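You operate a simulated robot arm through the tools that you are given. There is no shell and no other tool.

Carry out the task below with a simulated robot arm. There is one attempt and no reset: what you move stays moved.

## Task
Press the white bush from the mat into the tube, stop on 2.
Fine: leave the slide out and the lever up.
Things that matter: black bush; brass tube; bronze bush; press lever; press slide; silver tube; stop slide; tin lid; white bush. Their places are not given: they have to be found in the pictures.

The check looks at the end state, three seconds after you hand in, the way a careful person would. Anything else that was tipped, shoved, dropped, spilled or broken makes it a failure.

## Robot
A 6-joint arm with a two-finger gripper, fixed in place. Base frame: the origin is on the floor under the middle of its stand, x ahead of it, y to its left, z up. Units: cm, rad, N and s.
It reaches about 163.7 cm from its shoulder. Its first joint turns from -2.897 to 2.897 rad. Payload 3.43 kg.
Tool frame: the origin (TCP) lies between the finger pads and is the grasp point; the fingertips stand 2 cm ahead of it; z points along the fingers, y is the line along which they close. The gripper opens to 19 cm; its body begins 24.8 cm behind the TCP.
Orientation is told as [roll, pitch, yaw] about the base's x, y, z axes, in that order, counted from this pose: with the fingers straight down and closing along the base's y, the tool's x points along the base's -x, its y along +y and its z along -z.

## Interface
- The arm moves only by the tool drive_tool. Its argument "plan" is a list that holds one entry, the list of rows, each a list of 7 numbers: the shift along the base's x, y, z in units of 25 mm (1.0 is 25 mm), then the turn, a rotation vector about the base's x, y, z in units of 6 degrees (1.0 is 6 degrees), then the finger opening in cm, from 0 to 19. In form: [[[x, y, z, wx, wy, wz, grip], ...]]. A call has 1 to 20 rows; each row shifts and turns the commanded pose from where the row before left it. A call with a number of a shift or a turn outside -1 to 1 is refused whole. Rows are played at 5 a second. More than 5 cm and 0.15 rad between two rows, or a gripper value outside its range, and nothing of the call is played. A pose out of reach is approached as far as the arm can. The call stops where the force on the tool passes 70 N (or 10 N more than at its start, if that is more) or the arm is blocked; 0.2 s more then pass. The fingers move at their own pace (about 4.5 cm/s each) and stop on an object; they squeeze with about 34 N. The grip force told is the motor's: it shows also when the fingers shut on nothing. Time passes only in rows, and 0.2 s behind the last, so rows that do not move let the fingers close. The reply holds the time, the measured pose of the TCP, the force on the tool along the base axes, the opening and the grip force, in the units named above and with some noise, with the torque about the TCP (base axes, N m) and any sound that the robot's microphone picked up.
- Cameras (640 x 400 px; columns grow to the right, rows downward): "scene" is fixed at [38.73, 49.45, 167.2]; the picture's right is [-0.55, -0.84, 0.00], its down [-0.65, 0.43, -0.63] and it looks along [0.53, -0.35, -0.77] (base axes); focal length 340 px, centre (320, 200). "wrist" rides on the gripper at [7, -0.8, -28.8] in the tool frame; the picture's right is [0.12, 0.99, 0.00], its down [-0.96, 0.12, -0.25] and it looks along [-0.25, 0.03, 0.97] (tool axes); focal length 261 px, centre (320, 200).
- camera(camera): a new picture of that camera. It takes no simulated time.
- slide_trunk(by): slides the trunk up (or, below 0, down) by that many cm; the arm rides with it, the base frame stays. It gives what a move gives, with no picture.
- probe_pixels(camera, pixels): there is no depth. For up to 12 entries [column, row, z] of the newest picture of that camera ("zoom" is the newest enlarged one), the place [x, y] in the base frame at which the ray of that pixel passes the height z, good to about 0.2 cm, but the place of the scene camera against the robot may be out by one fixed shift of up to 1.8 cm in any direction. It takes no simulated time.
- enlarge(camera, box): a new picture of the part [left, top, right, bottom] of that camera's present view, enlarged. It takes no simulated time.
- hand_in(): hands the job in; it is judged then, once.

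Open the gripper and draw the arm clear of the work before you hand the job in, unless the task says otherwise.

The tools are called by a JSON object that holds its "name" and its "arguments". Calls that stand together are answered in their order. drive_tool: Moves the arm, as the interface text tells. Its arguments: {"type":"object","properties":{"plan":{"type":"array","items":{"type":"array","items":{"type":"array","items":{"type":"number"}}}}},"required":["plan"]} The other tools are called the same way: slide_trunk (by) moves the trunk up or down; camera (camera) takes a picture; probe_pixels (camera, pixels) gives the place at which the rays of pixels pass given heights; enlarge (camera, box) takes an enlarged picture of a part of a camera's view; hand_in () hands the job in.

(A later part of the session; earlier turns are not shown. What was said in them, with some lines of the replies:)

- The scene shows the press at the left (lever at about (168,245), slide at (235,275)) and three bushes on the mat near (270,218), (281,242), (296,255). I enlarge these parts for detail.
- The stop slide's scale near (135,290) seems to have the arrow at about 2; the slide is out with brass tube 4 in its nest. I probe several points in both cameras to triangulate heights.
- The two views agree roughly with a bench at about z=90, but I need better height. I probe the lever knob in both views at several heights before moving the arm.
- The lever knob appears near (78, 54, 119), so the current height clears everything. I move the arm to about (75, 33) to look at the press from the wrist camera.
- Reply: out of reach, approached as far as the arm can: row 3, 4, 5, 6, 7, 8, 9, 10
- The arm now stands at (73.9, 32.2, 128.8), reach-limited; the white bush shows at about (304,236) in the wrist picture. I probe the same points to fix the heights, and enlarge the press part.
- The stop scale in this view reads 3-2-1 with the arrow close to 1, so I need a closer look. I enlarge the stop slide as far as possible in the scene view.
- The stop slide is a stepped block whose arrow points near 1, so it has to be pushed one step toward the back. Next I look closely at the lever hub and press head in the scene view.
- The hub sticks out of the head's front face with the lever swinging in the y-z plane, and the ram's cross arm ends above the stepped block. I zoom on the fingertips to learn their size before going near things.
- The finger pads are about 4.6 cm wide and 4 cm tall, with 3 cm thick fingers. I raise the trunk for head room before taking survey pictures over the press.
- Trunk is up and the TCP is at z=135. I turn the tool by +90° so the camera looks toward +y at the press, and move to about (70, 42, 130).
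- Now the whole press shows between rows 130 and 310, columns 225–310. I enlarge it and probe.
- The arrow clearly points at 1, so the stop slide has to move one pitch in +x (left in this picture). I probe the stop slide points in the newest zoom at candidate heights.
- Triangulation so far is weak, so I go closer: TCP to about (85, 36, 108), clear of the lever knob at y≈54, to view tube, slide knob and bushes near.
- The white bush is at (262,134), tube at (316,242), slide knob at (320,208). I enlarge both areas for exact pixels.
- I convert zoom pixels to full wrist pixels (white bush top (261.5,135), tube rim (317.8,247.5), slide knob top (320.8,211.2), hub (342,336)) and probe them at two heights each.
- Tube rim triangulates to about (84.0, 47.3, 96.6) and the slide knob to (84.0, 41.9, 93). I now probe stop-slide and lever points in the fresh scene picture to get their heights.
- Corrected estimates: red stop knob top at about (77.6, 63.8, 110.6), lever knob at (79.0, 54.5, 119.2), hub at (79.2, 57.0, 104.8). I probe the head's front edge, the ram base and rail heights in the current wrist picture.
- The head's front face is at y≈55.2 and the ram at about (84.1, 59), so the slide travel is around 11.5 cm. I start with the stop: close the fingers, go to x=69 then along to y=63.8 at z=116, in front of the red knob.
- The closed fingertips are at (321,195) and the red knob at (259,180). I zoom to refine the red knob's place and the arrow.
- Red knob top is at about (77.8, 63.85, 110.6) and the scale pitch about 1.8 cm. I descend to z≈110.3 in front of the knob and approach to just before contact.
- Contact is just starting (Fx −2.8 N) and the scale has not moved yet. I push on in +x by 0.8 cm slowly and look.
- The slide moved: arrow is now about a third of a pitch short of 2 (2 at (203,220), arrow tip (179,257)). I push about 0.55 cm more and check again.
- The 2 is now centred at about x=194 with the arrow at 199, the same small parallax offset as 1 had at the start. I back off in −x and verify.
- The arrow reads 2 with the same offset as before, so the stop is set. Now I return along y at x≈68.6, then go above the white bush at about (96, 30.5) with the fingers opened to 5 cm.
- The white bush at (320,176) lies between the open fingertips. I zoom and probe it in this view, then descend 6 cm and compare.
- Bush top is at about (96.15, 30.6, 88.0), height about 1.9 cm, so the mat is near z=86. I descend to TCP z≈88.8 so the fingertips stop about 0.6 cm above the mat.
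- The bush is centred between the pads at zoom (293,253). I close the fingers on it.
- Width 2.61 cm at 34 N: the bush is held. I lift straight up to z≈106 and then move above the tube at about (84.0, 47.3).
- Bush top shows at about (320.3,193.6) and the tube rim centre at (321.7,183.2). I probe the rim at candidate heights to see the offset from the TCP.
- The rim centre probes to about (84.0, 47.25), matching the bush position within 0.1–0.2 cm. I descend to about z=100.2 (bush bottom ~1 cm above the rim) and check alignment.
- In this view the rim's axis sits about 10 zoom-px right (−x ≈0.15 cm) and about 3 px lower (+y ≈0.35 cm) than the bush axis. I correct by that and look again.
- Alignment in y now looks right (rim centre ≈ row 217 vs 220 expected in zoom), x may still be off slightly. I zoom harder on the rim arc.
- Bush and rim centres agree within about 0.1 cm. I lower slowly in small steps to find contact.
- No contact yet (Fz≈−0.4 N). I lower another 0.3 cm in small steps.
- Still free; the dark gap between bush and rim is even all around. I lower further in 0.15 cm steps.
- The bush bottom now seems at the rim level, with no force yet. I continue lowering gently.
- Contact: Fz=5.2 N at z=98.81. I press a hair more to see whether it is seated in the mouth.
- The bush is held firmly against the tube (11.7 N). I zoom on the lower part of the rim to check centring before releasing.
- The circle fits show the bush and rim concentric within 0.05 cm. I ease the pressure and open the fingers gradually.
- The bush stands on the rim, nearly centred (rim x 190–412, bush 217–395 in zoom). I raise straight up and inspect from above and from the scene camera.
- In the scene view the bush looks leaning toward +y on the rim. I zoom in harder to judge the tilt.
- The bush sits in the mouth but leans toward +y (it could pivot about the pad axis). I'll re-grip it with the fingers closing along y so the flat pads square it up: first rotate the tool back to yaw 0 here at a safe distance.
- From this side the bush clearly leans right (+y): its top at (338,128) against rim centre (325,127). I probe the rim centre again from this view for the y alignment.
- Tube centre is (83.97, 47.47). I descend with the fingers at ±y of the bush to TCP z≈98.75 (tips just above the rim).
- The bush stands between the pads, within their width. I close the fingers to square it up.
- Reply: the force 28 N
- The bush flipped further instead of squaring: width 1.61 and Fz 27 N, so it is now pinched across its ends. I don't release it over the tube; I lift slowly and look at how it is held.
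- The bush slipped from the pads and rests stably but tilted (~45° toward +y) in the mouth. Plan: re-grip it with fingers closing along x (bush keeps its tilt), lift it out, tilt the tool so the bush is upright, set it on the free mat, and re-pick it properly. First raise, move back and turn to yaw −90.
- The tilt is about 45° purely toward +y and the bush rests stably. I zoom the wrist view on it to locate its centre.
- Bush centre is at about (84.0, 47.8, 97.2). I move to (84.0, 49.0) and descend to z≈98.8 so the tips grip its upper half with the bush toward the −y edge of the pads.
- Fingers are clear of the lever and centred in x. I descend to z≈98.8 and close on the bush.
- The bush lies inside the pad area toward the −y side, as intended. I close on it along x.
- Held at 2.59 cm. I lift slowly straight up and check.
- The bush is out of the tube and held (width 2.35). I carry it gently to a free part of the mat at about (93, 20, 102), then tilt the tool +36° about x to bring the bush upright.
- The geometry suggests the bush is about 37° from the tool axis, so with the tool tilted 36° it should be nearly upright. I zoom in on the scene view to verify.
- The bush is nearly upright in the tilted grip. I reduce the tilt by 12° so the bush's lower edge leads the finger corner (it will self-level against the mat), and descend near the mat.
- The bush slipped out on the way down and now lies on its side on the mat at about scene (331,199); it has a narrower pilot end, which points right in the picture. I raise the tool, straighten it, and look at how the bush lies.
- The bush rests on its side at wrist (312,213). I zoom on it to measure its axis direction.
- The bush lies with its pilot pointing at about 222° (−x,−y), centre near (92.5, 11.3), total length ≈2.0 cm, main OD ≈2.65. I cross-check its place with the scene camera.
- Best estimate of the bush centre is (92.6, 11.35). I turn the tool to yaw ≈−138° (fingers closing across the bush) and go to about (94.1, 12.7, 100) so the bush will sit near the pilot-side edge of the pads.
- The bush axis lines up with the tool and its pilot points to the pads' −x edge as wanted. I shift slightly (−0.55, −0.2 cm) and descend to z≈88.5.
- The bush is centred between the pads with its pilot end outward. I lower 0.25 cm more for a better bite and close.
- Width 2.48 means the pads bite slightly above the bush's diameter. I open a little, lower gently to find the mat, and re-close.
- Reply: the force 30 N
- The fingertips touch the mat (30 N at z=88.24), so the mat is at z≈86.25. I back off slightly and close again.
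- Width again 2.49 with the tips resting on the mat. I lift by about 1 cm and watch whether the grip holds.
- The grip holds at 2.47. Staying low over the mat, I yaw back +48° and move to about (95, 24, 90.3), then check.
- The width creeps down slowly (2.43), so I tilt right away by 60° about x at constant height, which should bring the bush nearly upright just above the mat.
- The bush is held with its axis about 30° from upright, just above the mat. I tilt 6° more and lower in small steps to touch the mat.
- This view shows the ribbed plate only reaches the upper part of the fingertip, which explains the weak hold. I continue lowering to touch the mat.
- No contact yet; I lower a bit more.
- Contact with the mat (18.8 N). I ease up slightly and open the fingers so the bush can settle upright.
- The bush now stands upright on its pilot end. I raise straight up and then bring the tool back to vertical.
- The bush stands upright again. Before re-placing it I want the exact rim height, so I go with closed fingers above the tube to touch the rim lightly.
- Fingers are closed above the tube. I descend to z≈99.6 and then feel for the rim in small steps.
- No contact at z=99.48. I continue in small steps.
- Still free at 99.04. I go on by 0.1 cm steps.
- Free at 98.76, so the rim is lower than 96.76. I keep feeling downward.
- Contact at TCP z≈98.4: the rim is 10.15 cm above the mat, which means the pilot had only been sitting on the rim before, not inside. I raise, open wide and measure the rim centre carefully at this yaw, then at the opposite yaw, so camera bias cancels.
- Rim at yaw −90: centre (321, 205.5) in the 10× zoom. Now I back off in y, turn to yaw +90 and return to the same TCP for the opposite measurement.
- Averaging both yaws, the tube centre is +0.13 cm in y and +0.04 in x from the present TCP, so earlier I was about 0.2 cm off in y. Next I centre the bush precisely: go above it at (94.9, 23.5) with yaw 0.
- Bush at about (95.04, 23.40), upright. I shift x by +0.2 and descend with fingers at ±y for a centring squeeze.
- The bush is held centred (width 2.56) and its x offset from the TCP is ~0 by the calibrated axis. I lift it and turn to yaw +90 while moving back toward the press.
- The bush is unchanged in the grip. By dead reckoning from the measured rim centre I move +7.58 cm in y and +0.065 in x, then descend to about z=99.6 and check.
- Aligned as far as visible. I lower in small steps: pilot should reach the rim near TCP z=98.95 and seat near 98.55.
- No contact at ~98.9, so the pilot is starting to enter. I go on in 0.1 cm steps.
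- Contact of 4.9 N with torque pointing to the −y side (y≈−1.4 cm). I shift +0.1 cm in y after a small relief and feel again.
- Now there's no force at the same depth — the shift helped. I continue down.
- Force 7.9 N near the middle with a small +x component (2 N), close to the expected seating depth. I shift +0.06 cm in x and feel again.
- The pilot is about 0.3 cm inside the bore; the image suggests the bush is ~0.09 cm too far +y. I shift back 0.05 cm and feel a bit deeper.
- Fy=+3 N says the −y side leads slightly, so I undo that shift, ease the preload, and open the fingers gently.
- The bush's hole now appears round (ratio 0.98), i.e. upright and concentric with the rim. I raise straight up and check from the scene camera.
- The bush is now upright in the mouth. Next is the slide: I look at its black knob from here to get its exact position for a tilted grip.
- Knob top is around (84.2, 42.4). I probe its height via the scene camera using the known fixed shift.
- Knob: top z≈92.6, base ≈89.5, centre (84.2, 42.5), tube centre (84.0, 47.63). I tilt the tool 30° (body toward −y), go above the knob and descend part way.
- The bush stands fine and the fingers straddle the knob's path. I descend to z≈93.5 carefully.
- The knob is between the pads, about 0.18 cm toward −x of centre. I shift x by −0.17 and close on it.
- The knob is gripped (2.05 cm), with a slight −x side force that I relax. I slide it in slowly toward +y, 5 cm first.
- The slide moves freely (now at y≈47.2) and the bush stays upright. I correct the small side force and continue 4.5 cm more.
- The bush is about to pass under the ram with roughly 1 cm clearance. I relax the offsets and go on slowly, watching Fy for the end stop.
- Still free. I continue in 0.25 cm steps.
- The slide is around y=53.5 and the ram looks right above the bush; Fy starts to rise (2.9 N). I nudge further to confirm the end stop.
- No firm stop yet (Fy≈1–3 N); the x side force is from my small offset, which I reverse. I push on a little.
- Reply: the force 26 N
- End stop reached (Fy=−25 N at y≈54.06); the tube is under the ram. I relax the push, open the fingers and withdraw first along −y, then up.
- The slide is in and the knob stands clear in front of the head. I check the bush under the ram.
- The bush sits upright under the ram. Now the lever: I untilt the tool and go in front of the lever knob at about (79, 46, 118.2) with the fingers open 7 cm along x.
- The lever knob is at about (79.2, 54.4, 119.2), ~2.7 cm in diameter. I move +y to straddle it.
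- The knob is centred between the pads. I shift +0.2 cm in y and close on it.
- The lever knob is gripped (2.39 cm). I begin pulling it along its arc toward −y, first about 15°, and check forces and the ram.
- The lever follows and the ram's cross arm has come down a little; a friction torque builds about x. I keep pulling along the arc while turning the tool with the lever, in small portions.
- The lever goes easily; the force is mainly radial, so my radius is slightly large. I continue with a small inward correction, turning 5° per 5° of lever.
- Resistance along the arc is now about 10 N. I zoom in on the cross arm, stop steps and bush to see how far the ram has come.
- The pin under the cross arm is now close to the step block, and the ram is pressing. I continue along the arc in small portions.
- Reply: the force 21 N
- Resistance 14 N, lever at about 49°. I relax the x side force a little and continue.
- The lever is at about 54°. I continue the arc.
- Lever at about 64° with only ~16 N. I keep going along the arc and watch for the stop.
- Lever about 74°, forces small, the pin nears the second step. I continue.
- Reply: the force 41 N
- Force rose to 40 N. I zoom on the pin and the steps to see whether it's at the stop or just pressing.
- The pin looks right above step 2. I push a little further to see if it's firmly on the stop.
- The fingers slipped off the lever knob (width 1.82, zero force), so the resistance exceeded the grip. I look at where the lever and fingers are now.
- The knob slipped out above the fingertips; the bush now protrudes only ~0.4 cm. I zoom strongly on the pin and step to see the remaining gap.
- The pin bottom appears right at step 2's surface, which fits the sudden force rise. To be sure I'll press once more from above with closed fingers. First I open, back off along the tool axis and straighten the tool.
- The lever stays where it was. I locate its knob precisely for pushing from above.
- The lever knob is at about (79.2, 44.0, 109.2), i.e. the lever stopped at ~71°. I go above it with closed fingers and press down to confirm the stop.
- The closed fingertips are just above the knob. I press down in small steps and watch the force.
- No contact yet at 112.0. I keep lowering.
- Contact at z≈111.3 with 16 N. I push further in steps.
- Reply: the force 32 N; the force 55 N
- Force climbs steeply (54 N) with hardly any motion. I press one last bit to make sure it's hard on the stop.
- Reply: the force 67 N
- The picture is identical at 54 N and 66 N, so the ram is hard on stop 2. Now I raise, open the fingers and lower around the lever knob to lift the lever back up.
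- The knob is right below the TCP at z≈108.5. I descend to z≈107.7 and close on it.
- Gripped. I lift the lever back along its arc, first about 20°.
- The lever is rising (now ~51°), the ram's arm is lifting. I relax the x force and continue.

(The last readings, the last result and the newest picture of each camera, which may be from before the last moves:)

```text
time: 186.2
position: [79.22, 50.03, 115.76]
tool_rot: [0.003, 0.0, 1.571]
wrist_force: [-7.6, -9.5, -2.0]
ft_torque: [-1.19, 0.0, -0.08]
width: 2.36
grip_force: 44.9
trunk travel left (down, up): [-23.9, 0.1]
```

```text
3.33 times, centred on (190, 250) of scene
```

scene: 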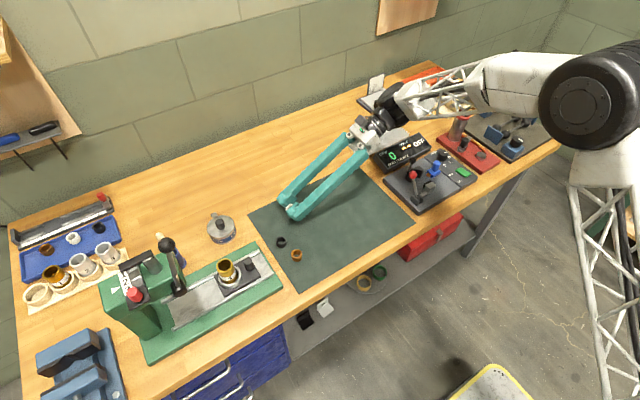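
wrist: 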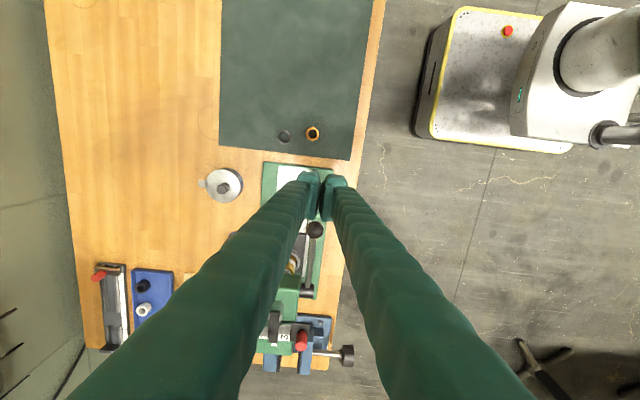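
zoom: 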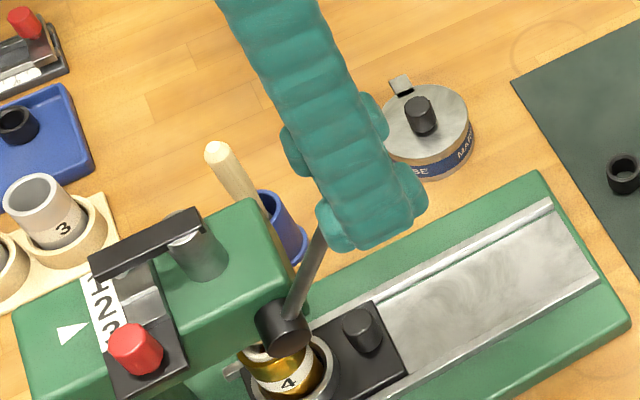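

Going well. I bring the lever up the rest of the way toward its original position.

{"name": "drive_tool", "arguments": {"plan": [[[0, 0.222, 0.132, 0, 0, 0, 1.8], [0, 0.222, 0.132, 0, 0, 0, 1.8], [0, 0.234, 0.112, 0, 0, 0, 1.8], [0, 0.234, 0.112, 0, 0, 0, 1.8], [0, 0, 0, 0, 0, 0, 1.8]]]}}

{"name": "drive_tool", "arguments": {"plan": [[[0, 0.244, 0.092, 0, 0, 0, 1.8], [0, 0.244, 0.092, 0, 0, 0, 1.8], [0, 0.236, 0.066, 0, 0, 0, 1.8], [0, 0, 0, 0, 0, 0, 1.8]]]}}

{"name": "enlarge", "arguments": {"camera": "scene", "box": [120, 190, 260, 310]}}

```text
time: 187.4
position: [79.14, 52.36, 117.03]
tool_rot: [0.002, 0.0, 1.57]
wrist_force: [-2.9, -6.5, -3.3]
ft_torque: [-0.94, -0.01, 0.01]
width: 2.36
grip_force: 44.8
trunk travel left (down, up): [-23.9, 0.1]
```

```text
time: 188.4
position: [79.19, 54.15, 117.72]
tool_rot: [0.002, 0.0, 1.57]
wrist_force: [-1.6, -7.7, -3.4]
ft_torque: [-0.97, 0.04, 0.01]
width: 2.34
grip_force: 44.9
trunk travel left (down, up): [-23.9, 0.1]
```

```text
3.33 times, centred on (190, 250) of scene
```

zoom: 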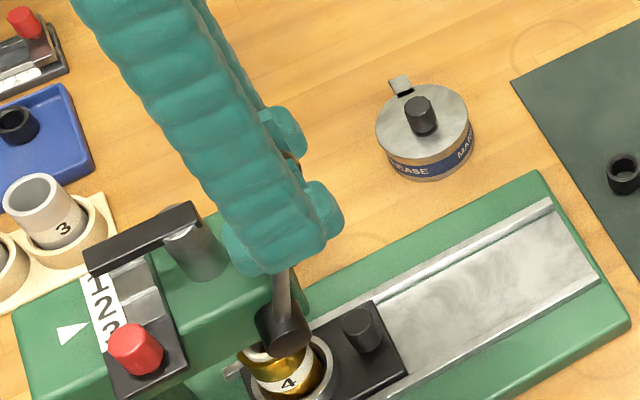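

Nearly at the original up position (was y=54.55). I continue in small steps until the upper stop is felt.

{"name": "drive_tool", "arguments": {"plan": [[[0, 0.12, 0.03, 0, 0, 0, 1.8], [0, 0.1, 0.03, 0, 0, 0, 1.8], [0, 0, 0, 0, 0, 0, 1.8]]]}}

{"name": "drive_tool", "arguments": {"plan": [[[0, 0.08, 0.01, 0, 0, 0, 1.8], [0, 0.04, 0.0, 0, 0, 0, 1.8], [0, 0, 0, 0, 0, 0, 1.8]]]}}

{"name": "enlarge", "arguments": {"camera": "scene", "box": [120, 230, 220, 320]}}

```text
time: 189.2
position: [79.07, 54.63, 117.81]
tool_rot: [0.003, -0.001, 1.571]
wrist_force: [1.2, -7.7, -11.6]
ft_torque: [-1.15, 0.02, 0.02]
width: 2.33
grip_force: 44.4
trunk travel left (down, up): [-23.9, 0.1]
```

```text
time: 190.0
position: [79.29, 54.96, 118.03]
tool_rot: [0.004, -0.002, 1.573]
wrist_force: [0.2, -7.7, -3.9]
ft_torque: [-1.07, 0.02, -0.01]
width: 2.34
grip_force: 44.9
trunk travel left (down, up): [-23.9, 0.1]
```

```text
4.44 times, centred on (170, 275) of scene
```

zoom: 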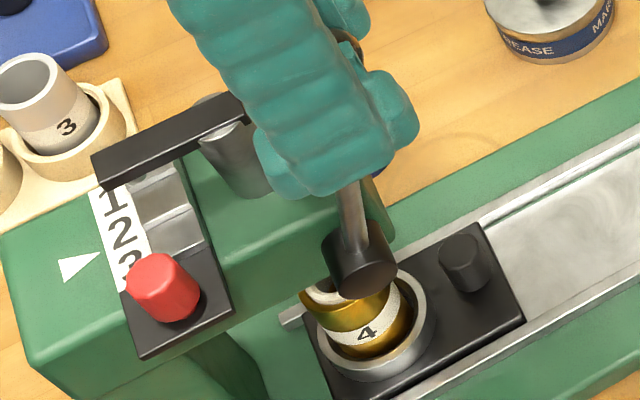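

Close to the original position without a clear stop. I nudge slightly further to feel for it.

{"name": "drive_tool", "arguments": {"plan": [[[0, 0.06, 0.01, 0, 0, 0, 1.8], [0, 0.06, 0.0, 0, 0, 0, 1.8], [0, 0, 0, 0, 0, 0, 1.8]]]}}

```text
time: 190.8
position: [79.17, 55.17, 117.98]
tool_rot: [0.002, -0.002, 1.571]
wrist_force: [1.1, -10.9, 5.2]
ft_torque: [-1.15, 0.02, 0.01]
width: 2.34
grip_force: 44.9
trunk travel left (down, up): [-23.9, 0.1]
```

Fy grows to −11 N. One more small nudge.

{"name": "drive_tool", "arguments": {"plan": [[[0, 0.06, 0.0, 0, 0, 0, 1.8], [0, 0, 0, 0, 0, 0, 1.8]]]}}

{"name": "drive_tool", "arguments": {"plan": [[[0, 0.06, 0.0, 0, 0, 0, 1.8], [0, 0, 0, 0, 0, 0, 1.8]]]}}

```text
time: 191.4
position: [79.23, 55.35, 117.98]
tool_rot: [0.001, -0.002, 1.57]
wrist_force: [1.6, -10.0, 12.0]
ft_torque: [-1.12, 0.04, 0.0]
width: 2.33
grip_force: 45.2
trunk travel left (down, up): [-23.9, 0.1]
```

```text
time: 192.0
position: [79.16, 55.39, 117.98]
tool_rot: [0.002, -0.002, 1.571]
wrist_force: [2.7, -10.9, 14.7]
ft_torque: [-1.09, 0.05, 0.03]
width: 2.32
grip_force: 44.6
trunk travel left (down, up): [-23.9, 0.1]
```

The lever is at least as far up as originally. I open the fingers and withdraw in −y to compare with the starting picture.

{"name": "drive_tool", "arguments": {"plan": [[[0, 0, 0, 0, 0, 0, 3], [0, 0, 0, 0, 0, 0, 5], [0, 0, 0, 0, 0, 0, 7], [0, 0, 0, 0, 0, 0, 7], [0, -0.6, 0, 0, 0, 0, 7], [0, -0.9, 0, 0, 0, 0, 7], [0, -1, 0, 0, 0, 0, 7], [0, -1, 0, 0, 0, 0, 7], [0, -1, 0, 0, 0, 0, 7], [0, -0.5, 0, 0, 0, 0, 5], [0, 0, 0, 0, 0, 0, 5]]]}}

{"name": "enlarge", "arguments": {"camera": "scene", "box": [121, 230, 249, 310]}}

{"name": "enlarge", "arguments": {"camera": "scene", "box": [170, 275, 215, 315]}}

```text
time: 194.4
position: [79.14, 43.04, 117.76]
tool_rot: [0.004, 0.001, 1.57]
wrist_force: [0.1, -0.4, 0.2]
ft_torque: [0.05, -0.05, -0.01]
width: 5.01
grip_force: 0.2
trunk travel left (down, up): [-23.9, 0.1]
```

```text
5.00 times, centred on (185, 270) of scene
```

zoom: 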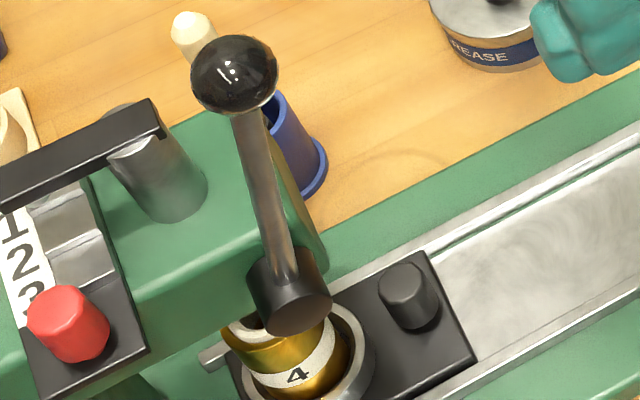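

```text
10.00 times, centred on (192, 295) of scene
```

zoom: 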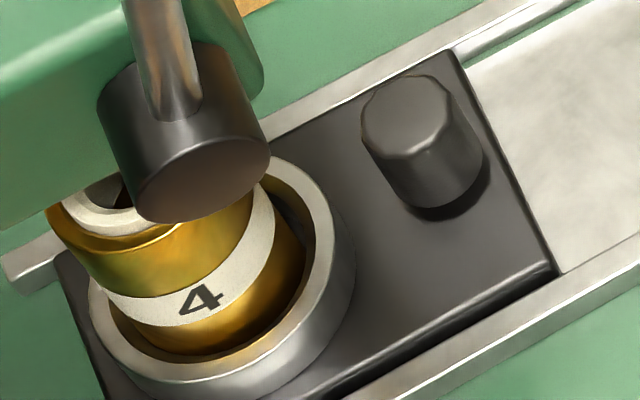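

The knob is about 1 px short of its original picture position, i.e. ~1° less upright. I push it gently fully up with closed fingers from the −y side.

{"name": "drive_tool", "arguments": {"plan": [[[0, 0, 0.4, 0, 0, 0, 2], [0, 0.5, 0, 0, 0, 0, 0], [0, 0.8, 0, 0, 0, 0, 0], [0, 0.8, 0, 0, 0, 0, 0], [0, 0.5, 0, 0, 0, 0, 0], [0, 0.2, 0, 0, 0, 0, 0], [0, 0, 0, 0, 0, 0, 0]]]}}

{"name": "drive_tool", "arguments": {"plan": [[[0, 0.1, 0, 0, 0, 0, 0], [0, 0.08, 0, 0, 0, 0, 0], [0, 0, 0, 0, 0, 0, 0]]]}}

{"name": "enlarge", "arguments": {"camera": "wrist", "box": [270, 150, 370, 260]}}

```text
time: 196.0
position: [79.05, 50.09, 118.96]
tool_rot: [0.002, -0.001, 1.572]
wrist_force: [0.5, 0.8, 0.6]
ft_torque: [-0.04, 0.0, 0.02]
width: 0.02
grip_force: 33.8
trunk travel left (down, up): [-23.9, 0.1]
```

```text
time: 196.8
position: [79.14, 50.57, 118.86]
tool_rot: [0.003, 0.0, 1.571]
wrist_force: [-1.1, -0.1, -0.3]
ft_torque: [0.03, 0.01, 0.04]
width: 0.0
grip_force: 33.6
trunk travel left (down, up): [-23.9, 0.1]
```

```text
3.64 times, centred on (320, 205) of wrist
```

zoom: 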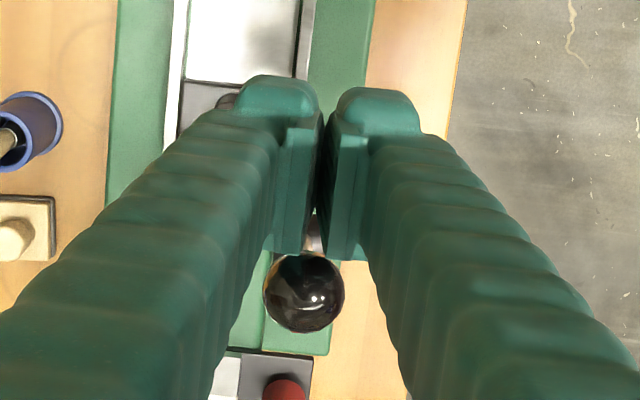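

The knob is just in front of the fingers' +y side. I push in small steps.

{"name": "drive_tool", "arguments": {"plan": [[[0, 0.08, 0, 0, 0, 0, 0], [0, 0.08, 0, 0, 0, 0, 0], [0, 0, 0, 0, 0, 0, 0]]]}}

{"name": "drive_tool", "arguments": {"plan": [[[0, 0.08, 0, 0, 0, 0, 0], [0, 0.08, 0, 0, 0, 0, 0], [0, 0, 0, 0, 0, 0, 0]]]}}

{"name": "enlarge", "arguments": {"camera": "scene", "box": [121, 230, 249, 310]}}

```text
time: 197.6
position: [79.22, 51.0, 118.91]
tool_rot: [0.003, 0.002, 1.572]
wrist_force: [0.1, 1.2, 0.3]
ft_torque: [0.0, -0.06, 0.01]
width: 0.0
grip_force: 34.2
trunk travel left (down, up): [-23.9, 0.1]
```

```text
time: 198.4
position: [79.23, 51.3, 118.93]
tool_rot: [0.004, 0.0, 1.571]
wrist_force: [0.2, -0.4, 0.6]
ft_torque: [-0.03, 0.02, -0.03]
width: 0.01
grip_force: 34.0
trunk travel left (down, up): [-23.9, 0.1]
```

```text
5.00 times, centred on (185, 270) of scene
```

zoom: 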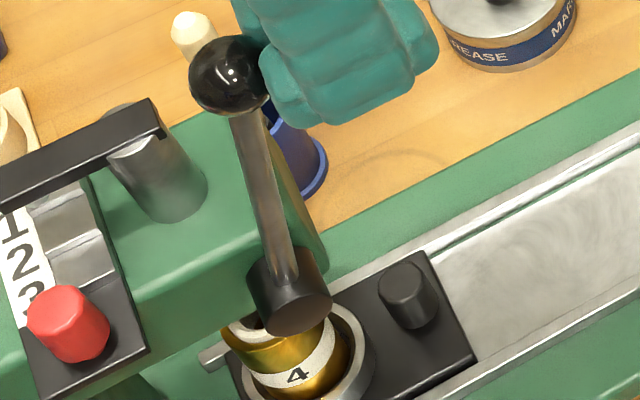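

Contact is beginning. I continue pushing gently.

{"name": "drive_tool", "arguments": {"plan": [[[0, 0.06, 0, 0, 0, 0, 0], [0, 0.06, 0, 0, 0, 0, 0], [0, 0, 0, 0, 0, 0, 0]]]}}

{"name": "drive_tool", "arguments": {"plan": [[[0, 0.06, 0, 0, 0, 0, 0], [0, 0, 0, 0, 0, 0, 0]]]}}

{"name": "enlarge", "arguments": {"camera": "scene", "box": [121, 230, 249, 310]}}

```text
time: 199.2
position: [79.16, 51.57, 118.86]
tool_rot: [0.004, -0.001, 1.572]
wrist_force: [-0.1, -7.0, 0.2]
ft_torque: [-0.06, 0.02, 0.03]
width: 0.61
grip_force: 34.3
trunk travel left (down, up): [-23.9, 0.1]
```

```text
time: 199.8
position: [79.15, 51.67, 118.89]
tool_rot: [0.004, 0.0, 1.569]
wrist_force: [-2.9, -20.3, -4.4]
ft_torque: [-0.3, -0.05, 0.08]
width: 0.62
grip_force: 34.2
trunk travel left (down, up): [-23.9, 0.1]
```

```text
5.00 times, centred on (185, 270) of scene
```

zoom: 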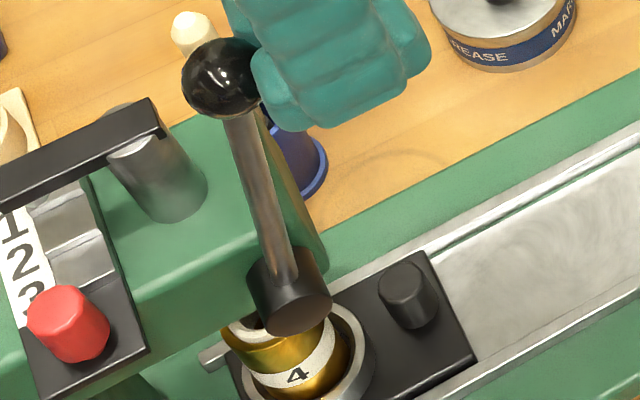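

The lever is at its upper stop (Fy −20 N). I back off and go down behind the slide knob with the tool tilted 30° again.

{"name": "drive_tool", "arguments": {"plan": [[[0, -0.5, 0, 0, 0, 0, 0], [0, -1, 0, 0, 0, 0, 0], [0, -1, 0, 0, 0, 0, 3], [0, -1, 0, 0, 0, 0, 5], [0.39, 0, 0, 1, 0, 0, 5], [0.39, 0, 0, 1, 0, 0, 5], [0.39, 0, 0, 1, 0, 0, 5], [0.39, 0, 0, 1, 0, 0, 5], [0.39, 0, 0, 1, 0, 0, 5], [0, 0.13, -0.92, 0, 0, 0, 5], [0, 0.13, -0.92, 0, 0, 0, 5], [0, 0.13, -0.92, 0, 0, 0, 5], [0, 0.13, -0.92, 0, 0, 0, 5], [0, 0.13, -0.92, 0, 0, 0, 5], [0, 0.13, -0.92, 0, 0, 0, 5], [0, 0.13, -0.92, 0, 0, 0, 5], [0, 0.13, -0.92, 0, 0, 0, 5], [0, 0.13, -0.92, 0, 0, 0, 5], [0, 0.13, -0.9, 0, 0, 0, 5], [0, 0, -0.5, 0, 0, 0, 5]]]}}

{"name": "enlarge", "arguments": {"camera": "scene", "box": [121, 220, 271, 320]}}

{"name": "enlarge", "arguments": {"camera": "wrist", "box": [260, 150, 380, 260]}}

```text
time: 204.0
position: [84.14, 46.16, 94.61]
tool_rot: [0.004, -0.524, 1.57]
wrist_force: [0.7, -0.4, 0.5]
ft_torque: [-0.01, -0.01, 0.0]
width: 4.99
grip_force: 0.0
trunk travel left (down, up): [-23.9, 0.1]
```

```text
4.00 times, centred on (196, 270) of scene
```

zoom: 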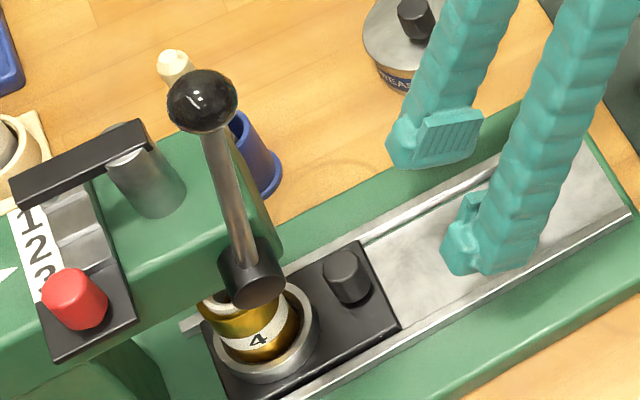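

```text
3.64 times, centred on (320, 205) of wrist
```

zoom: 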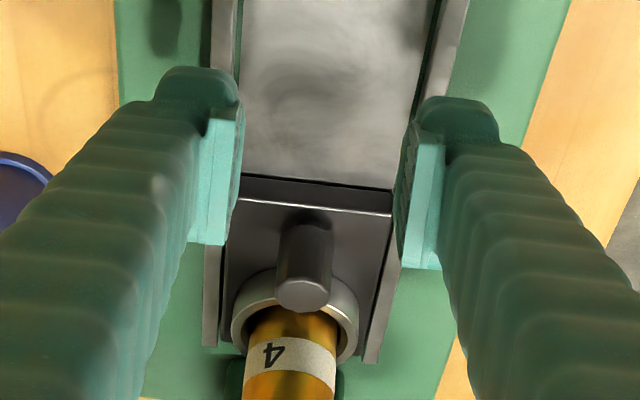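

Aligned behind the knob. I lower to z≈93.5 and advance +y with the fingers straddling the knob.

{"name": "drive_tool", "arguments": {"plan": [[[-0.03, 0, -0.44, 0, 0, 0, 5], [0, 0.6, 0, 0, 0, 0, 5], [0, 0.8, 0, 0, 0, 0, 5], [0, 0.8, 0, 0, 0, 0, 5], [0, 0.5, 0, 0, 0, 0, 5], [0, 0.3, 0, 0, 0, 0, 5], [0, 0, 0, 0, 0, 0, 5]]]}}

{"name": "enlarge", "arguments": {"camera": "wrist", "box": [270, 150, 370, 240]}}

{"name": "enlarge", "arguments": {"camera": "scene", "box": [121, 220, 271, 320]}}

```text
time: 205.6
position: [83.94, 53.74, 93.73]
tool_rot: [0.001, -0.525, 1.57]
wrist_force: [0.3, -0.1, 0.0]
ft_torque: [0.02, -0.01, 0.04]
width: 5.0
grip_force: 0.0
trunk travel left (down, up): [-23.9, 0.1]
```

```text
4.44 times, centred on (320, 195) of wrist
```

zoom: 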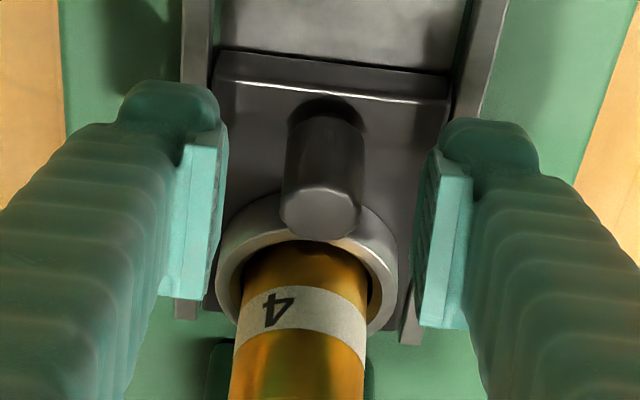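

```text
4.00 times, centred on (196, 270) of scene
```

zoom: 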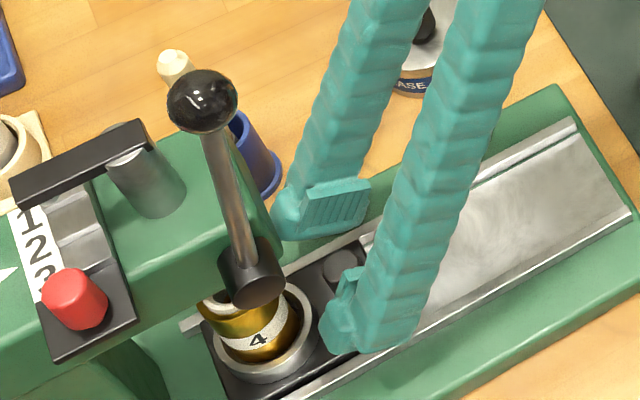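

The knob is centred between the pads. I lower slightly, close, and check the grip.

{"name": "drive_tool", "arguments": {"plan": [[[0, 0, -0.06, 0, 0, 0, 5], [0, 0, 0, 0, 0, 0, 3.2], [0, 0, 0, 0, 0, 0, 2.6], [0, 0, 0, 0, 0, 0, 2.2], [0, 0, 0, 0, 0, 0, 1.4], [0, 0, 0, 0, 0, 0, 1.4]]]}}

{"name": "drive_tool", "arguments": {"plan": [[[0, -0.05, 0, 0, 0, 0, 1.4], [0, -0.1, 0, 0, 0, 0, 1.4], [0, -0.15, 0, 0, 0, 0, 1.4], [0, -0.2, 0, 0, 0, 0, 1.4], [0, -0.2, 0, 0, 0, 0, 1.4], [0, -0.2, 0, 0, 0, 0, 1.4], [0, -0.2, 0, 0, 0, 0, 1.4], [0, -0.15, 0, 0, 0, 0, 1.4], [0, -0.1, 0, 0, 0, 0, 1.4], [0, 0, 0, 0, 0, 0, 1.4]]]}}

{"name": "enlarge", "arguments": {"camera": "scene", "box": [121, 220, 271, 320]}}

```text
time: 207.0
position: [84.04, 53.63, 93.32]
tool_rot: [0.003, -0.523, 1.571]
wrist_force: [0.0, 0.7, -0.4]
ft_torque: [0.0, -0.01, -0.01]
width: 2.02
grip_force: 44.6
trunk travel left (down, up): [-23.9, 0.1]
```

```text
time: 209.2
position: [84.05, 50.29, 93.37]
tool_rot: [0.004, -0.523, 1.571]
wrist_force: [0.2, 0.7, -10.4]
ft_torque: [-0.08, -0.02, 0.0]
width: 2.04
grip_force: 45.0
trunk travel left (down, up): [-23.9, 0.1]
```

```text
4.00 times, centred on (196, 270) of scene
```

zoom: 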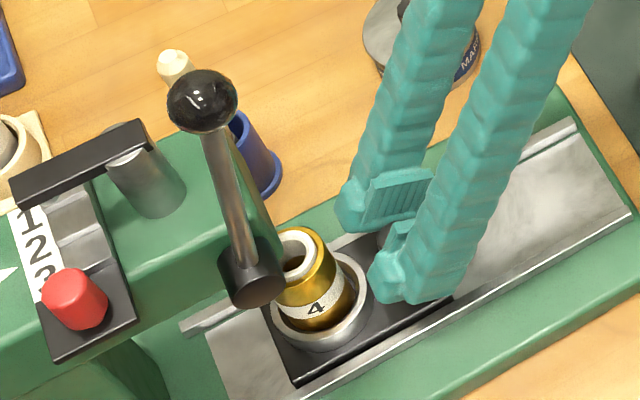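

The bush is pressed in. I continue pulling the slide out toward its starting place.

{"name": "drive_tool", "arguments": {"plan": [[[0, -0.1, -0.01, 0, 0, 0, 1.4], [0, -0.2, 0, 0, 0, 0, 1.4], [0, -0.25, 0, 0, 0, 0, 1.4], [0, -0.25, 0, 0, 0, 0, 1.4], [0, -0.25, 0, 0, 0, 0, 1.4], [0, -0.25, 0, 0, 0, 0, 1.4], [0, -0.25, 0, 0, 0, 0, 1.4], [0, -0.25, 0, 0, 0, 0, 1.4], [0, -0.25, 0, 0, 0, 0, 1.4], [0, -0.25, 0, 0, 0, 0, 1.4], [0, -0.25, 0, 0, 0, 0, 1.4], [0, -0.2, 0, 0, 0, 0, 1.4], [0, -0.15, 0, 0, 0, 0, 1.4], [0, -0.1, 0, 0, 0, 0, 1.4], [0, 0, 0, 0, 0, 0, 1.4]]]}}

{"name": "enlarge", "arguments": {"camera": "scene", "box": [150, 220, 300, 320]}}

```text
time: 212.4
position: [83.95, 42.81, 93.44]
tool_rot: [0.004, -0.524, 1.571]
wrist_force: [-0.9, -1.4, -3.2]
ft_torque: [-0.04, 0.0, 0.01]
width: 2.02
grip_force: 45.1
trunk travel left (down, up): [-23.9, 0.1]
```

```text
4.00 times, centred on (225, 270) of scene
```

zoom: 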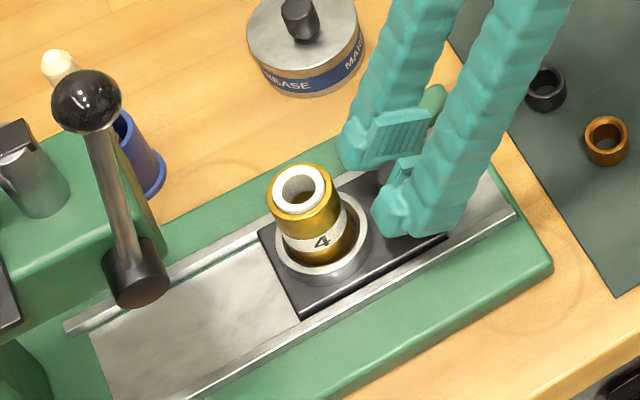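

Almost out. I pull the last centimetre in small steps, watching for the outer stop.

{"name": "drive_tool", "arguments": {"plan": [[[0, -0.1, 0, 0, 0, 0, 1.4], [0, -0.1, 0, 0, 0, 0, 1.4], [0, -0.06, 0, 0, 0, 0, 1.4], [0, 0, 0, 0, 0, 0, 1.4]]]}}

{"name": "drive_tool", "arguments": {"plan": [[[0, -0.06, 0, 0, 0, 0, 1.4], [0, -0.06, 0, 0, 0, 0, 1.4], [0, 0, 0, 0, 0, 0, 1.4]]]}}

{"name": "enlarge", "arguments": {"camera": "scene", "box": [205, 245, 285, 310]}}

```text
time: 213.4
position: [83.86, 42.07, 93.52]
tool_rot: [0.002, -0.524, 1.572]
wrist_force: [-1.2, -2.2, -1.6]
ft_torque: [-0.06, 0.01, 0.06]
width: 2.05
grip_force: 45.2
trunk travel left (down, up): [-23.9, 0.1]
```

```text
time: 214.2
position: [84.04, 41.79, 93.44]
tool_rot: [0.003, -0.523, 1.57]
wrist_force: [-2.4, -3.1, -1.2]
ft_torque: [-0.03, 0.02, 0.01]
width: 2.02
grip_force: 44.7
trunk travel left (down, up): [-23.9, 0.1]
```

```text
6.15 times, centred on (245, 278) of scene
```

zoom: 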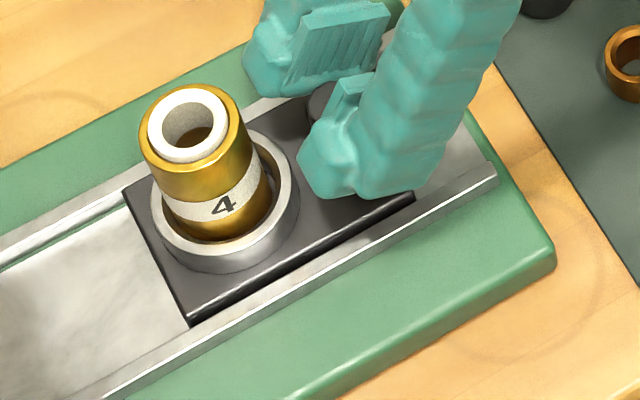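

The slide is back exactly at its starting place in the picture. I check once for the stop with a tiny nudge.

{"name": "drive_tool", "arguments": {"plan": [[[0, -0.05, 0, 0, 0, 0, 1.4], [0, 0, 0, 0, 0, 0, 1.4]]]}}

{"name": "enlarge", "arguments": {"camera": "scene", "box": [212, 250, 242, 280]}}

```text
time: 214.8
position: [83.97, 41.79, 93.5]
tool_rot: [0.004, -0.525, 1.571]
wrist_force: [-2.7, -1.6, -1.4]
ft_torque: [0.0, 0.03, 0.01]
width: 2.02
grip_force: 45.2
trunk travel left (down, up): [-23.9, 0.1]
```

```text
13.33 times, centred on (227, 265) of scene
```

zoom: 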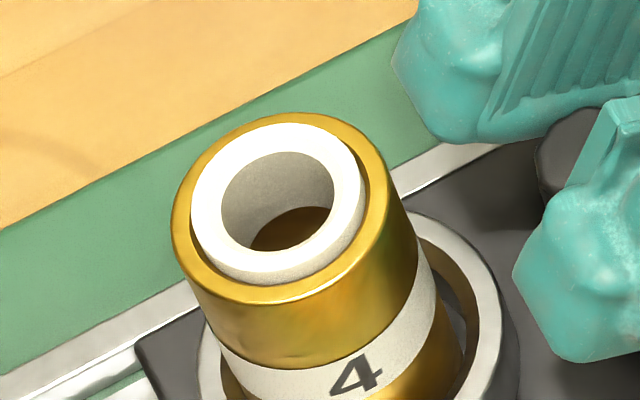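

The bush is straight and protrudes about 0.2 cm, as the stop dictates. I pull the slide slightly more to find its outer stop.

{"name": "drive_tool", "arguments": {"plan": [[[0, -0.06, 0, 0, 0, 0, 1.4], [0, -0.06, 0, 0, 0, 0, 1.4], [0, 0, 0, 0, 0, 0, 1.4]]]}}

{"name": "enlarge", "arguments": {"camera": "scene", "box": [205, 245, 285, 310]}}

```text
time: 215.6
position: [84.01, 41.71, 93.38]
tool_rot: [0.005, -0.525, 1.57]
wrist_force: [1.1, 16.4, -4.2]
ft_torque: [0.16, 0.0, -0.02]
width: 2.02
grip_force: 45.5
trunk travel left (down, up): [-23.9, 0.1]
```

```text
6.15 times, centred on (245, 278) of scene
```

zoom: 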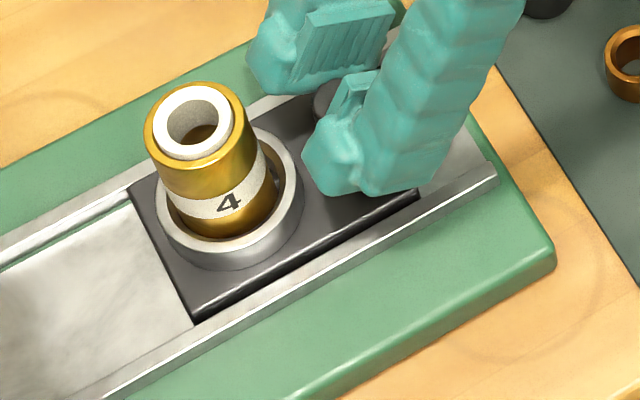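

Outer stop felt (16 N): the slide is fully out. I relax, open, and withdraw the arm up and away.

{"name": "drive_tool", "arguments": {"plan": [[[0, 0.05, 0, 0, 0, 0, 1.4], [0, 0, 0, 0, 0, 0, 2.6], [0, 0, 0, 0, 0, 0, 4], [0, 0, 0, 0, 0, 0, 5], [0, 0, 0, 0, 0, 0, 5], [0, -0.3, 0.3, 0, 0, 0, 5], [0, -0.6, 0.8, 0, 0, 0, 5], [0, -0.6, 1, 0, 0, 0, 5], [0, -0.6, 1, 0, 0, 0, 5], [0, -0.6, 1, -1, 0, 0, 5], [0, -0.6, 1, -1, 0, 0, 5], [0, -0.6, 1, -1, 0, 0, 5], [-0.5, -0.6, 1, -1, 0, 0, 5], [-0.8, -0.6, 1, -1, 0, 0, 5], [-0.8, -0.8, 0.5, 0, 0, 0, 5], [-0.8, -0.8, 0.5, 0, 0, 0, 5], [-0.8, -0.8, 0, 0, 0, 0, 5], [-0.8, -0.8, 0, 0, 0, 0, 5], [0, 0, 0, 0, 0, 0, 5]]]}}

{"name": "camera", "arguments": {"camera": "scene"}}

{"name": "enlarge", "arguments": {"camera": "scene", "box": [90, 225, 290, 345]}}

{"name": "enlarge", "arguments": {"camera": "scene", "box": [100, 270, 160, 320]}}

```text
time: 219.6
position: [72.75, 20.89, 116.33]
tool_rot: [0.003, 0.001, 1.57]
wrist_force: [-0.4, 0.6, 1.0]
ft_torque: [0.02, -0.01, 0.04]
width: 4.99
grip_force: 0.1
trunk travel left (down, up): [-23.9, 0.1]
```

```text
taken
```

scene: 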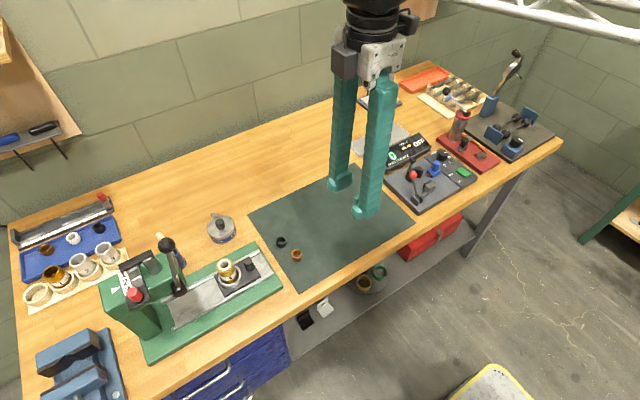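

```text
3.20 times, centred on (190, 285) of scene
```

zoom: 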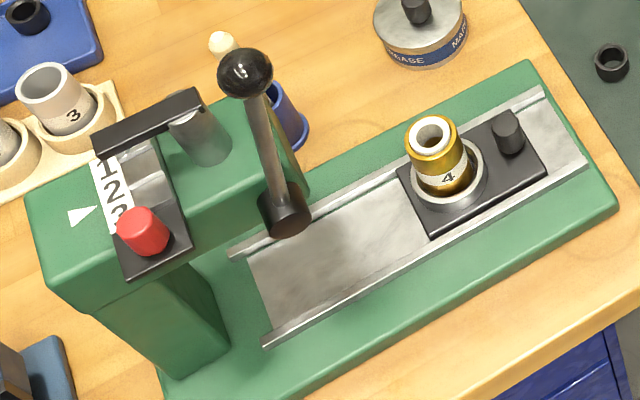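

```text
8.00 times, centred on (130, 295) of scene
```

zoom: 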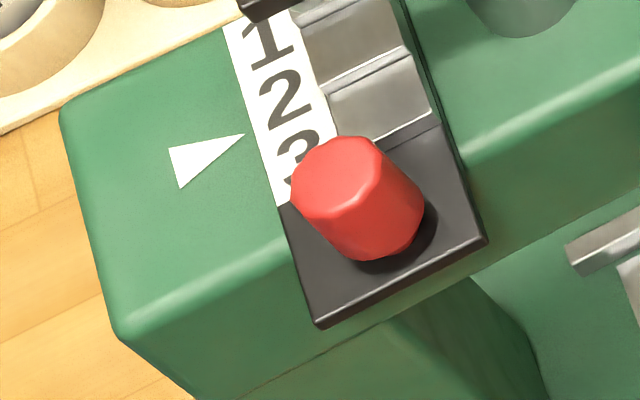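

Everything matches: arrow at 2, lever knob back at (166.6,245.3) as at the start, slide fully out, bush pressed in tube 4, other bushes and tin untouched. I open the gripper fully and draw the arm further away.

{"name": "drive_tool", "arguments": {"plan": [[[-0.6, -0.6, 0.3, 0, 0, 0, 10], [-0.8, -0.8, 0.3, 0, 0, 0, 15], [-0.8, -0.8, 0.3, 0, 0, 0, 19], [-0.8, -0.8, 0.3, 0, 0, 0, 19], [-0.8, -0.8, 0.3, 0, 0, 0, 19], [-0.6, -0.6, 0.3, 0, 0, 0, 19], [0, 0, 0, 0, 0, 0, 19], [0, 0, 0, 0, 0, 0, 19]]]}}

{"name": "enlarge", "arguments": {"camera": "scene", "box": [205, 235, 285, 300]}}

{"name": "camera", "arguments": {"camera": "scene"}}

```text
time: 221.4
position: [61.79, 9.95, 120.69]
tool_rot: [0.002, 0.002, 1.571]
wrist_force: [-0.1, -0.3, 0.3]
ft_torque: [-0.02, -0.01, -0.02]
width: 19.01
grip_force: 0.1
trunk travel left (down, up): [-23.9, 0.1]
```

```text
6.15 times, centred on (245, 268) of scene
```

zoom: 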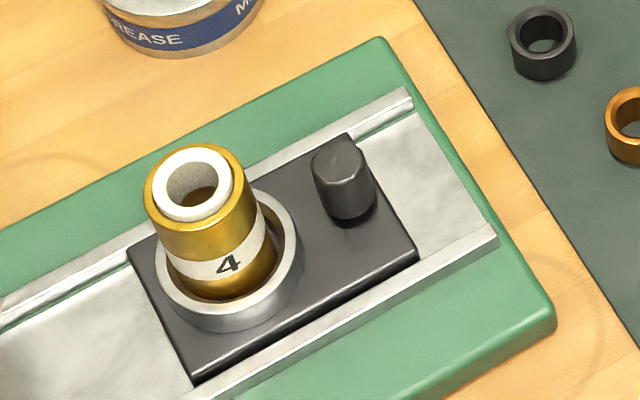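

```text
taken
```

scene: 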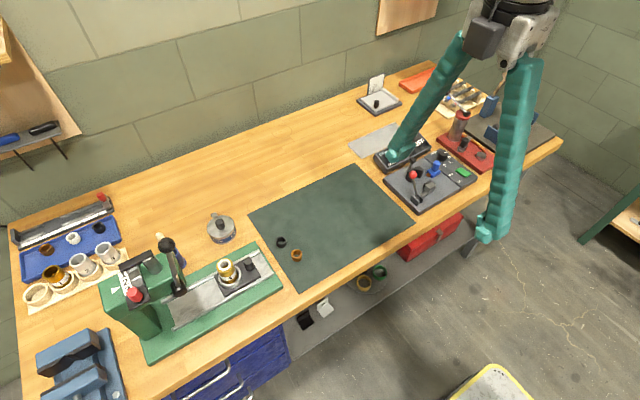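

The final picture shows the white bush pressed into tube 4, the slide out, the lever up and the stop on 2. The arm is clear and nothing else has moved, so I hand in.

{"name": "hand_in", "arguments": {}}

```text
The job is handed in.
```

I pressed the white bush from the mat into brass tube 4, the tube already in the press slide, with the stop set to 2. I've handed the job in.

- **Bush:** it sits straight in the tube and stands about 0.2 cm proud of the rim. I pressed the lever to about 66 N. The picture did not change between 54 N and 66 N, so I take the ram to have been hard on the stop.
- **Stop:** the arrow points at 2, one step over from where it started at 1.
- **Lever and slide:** the lever is fully up and the slide is out against its outer stop. Both match the starting picture.
- **Other items:** the black bush, bronze bush, tin and the other tubes look untouched.

The bush did not go in cleanly the first time. It tipped over in the mouth of the tube, and while I was carrying it away to re-grip it, it slipped and fell onto its side on the mat. I stood it up again, re-centred it and placed it properly on the second try. Nothing else was hit.
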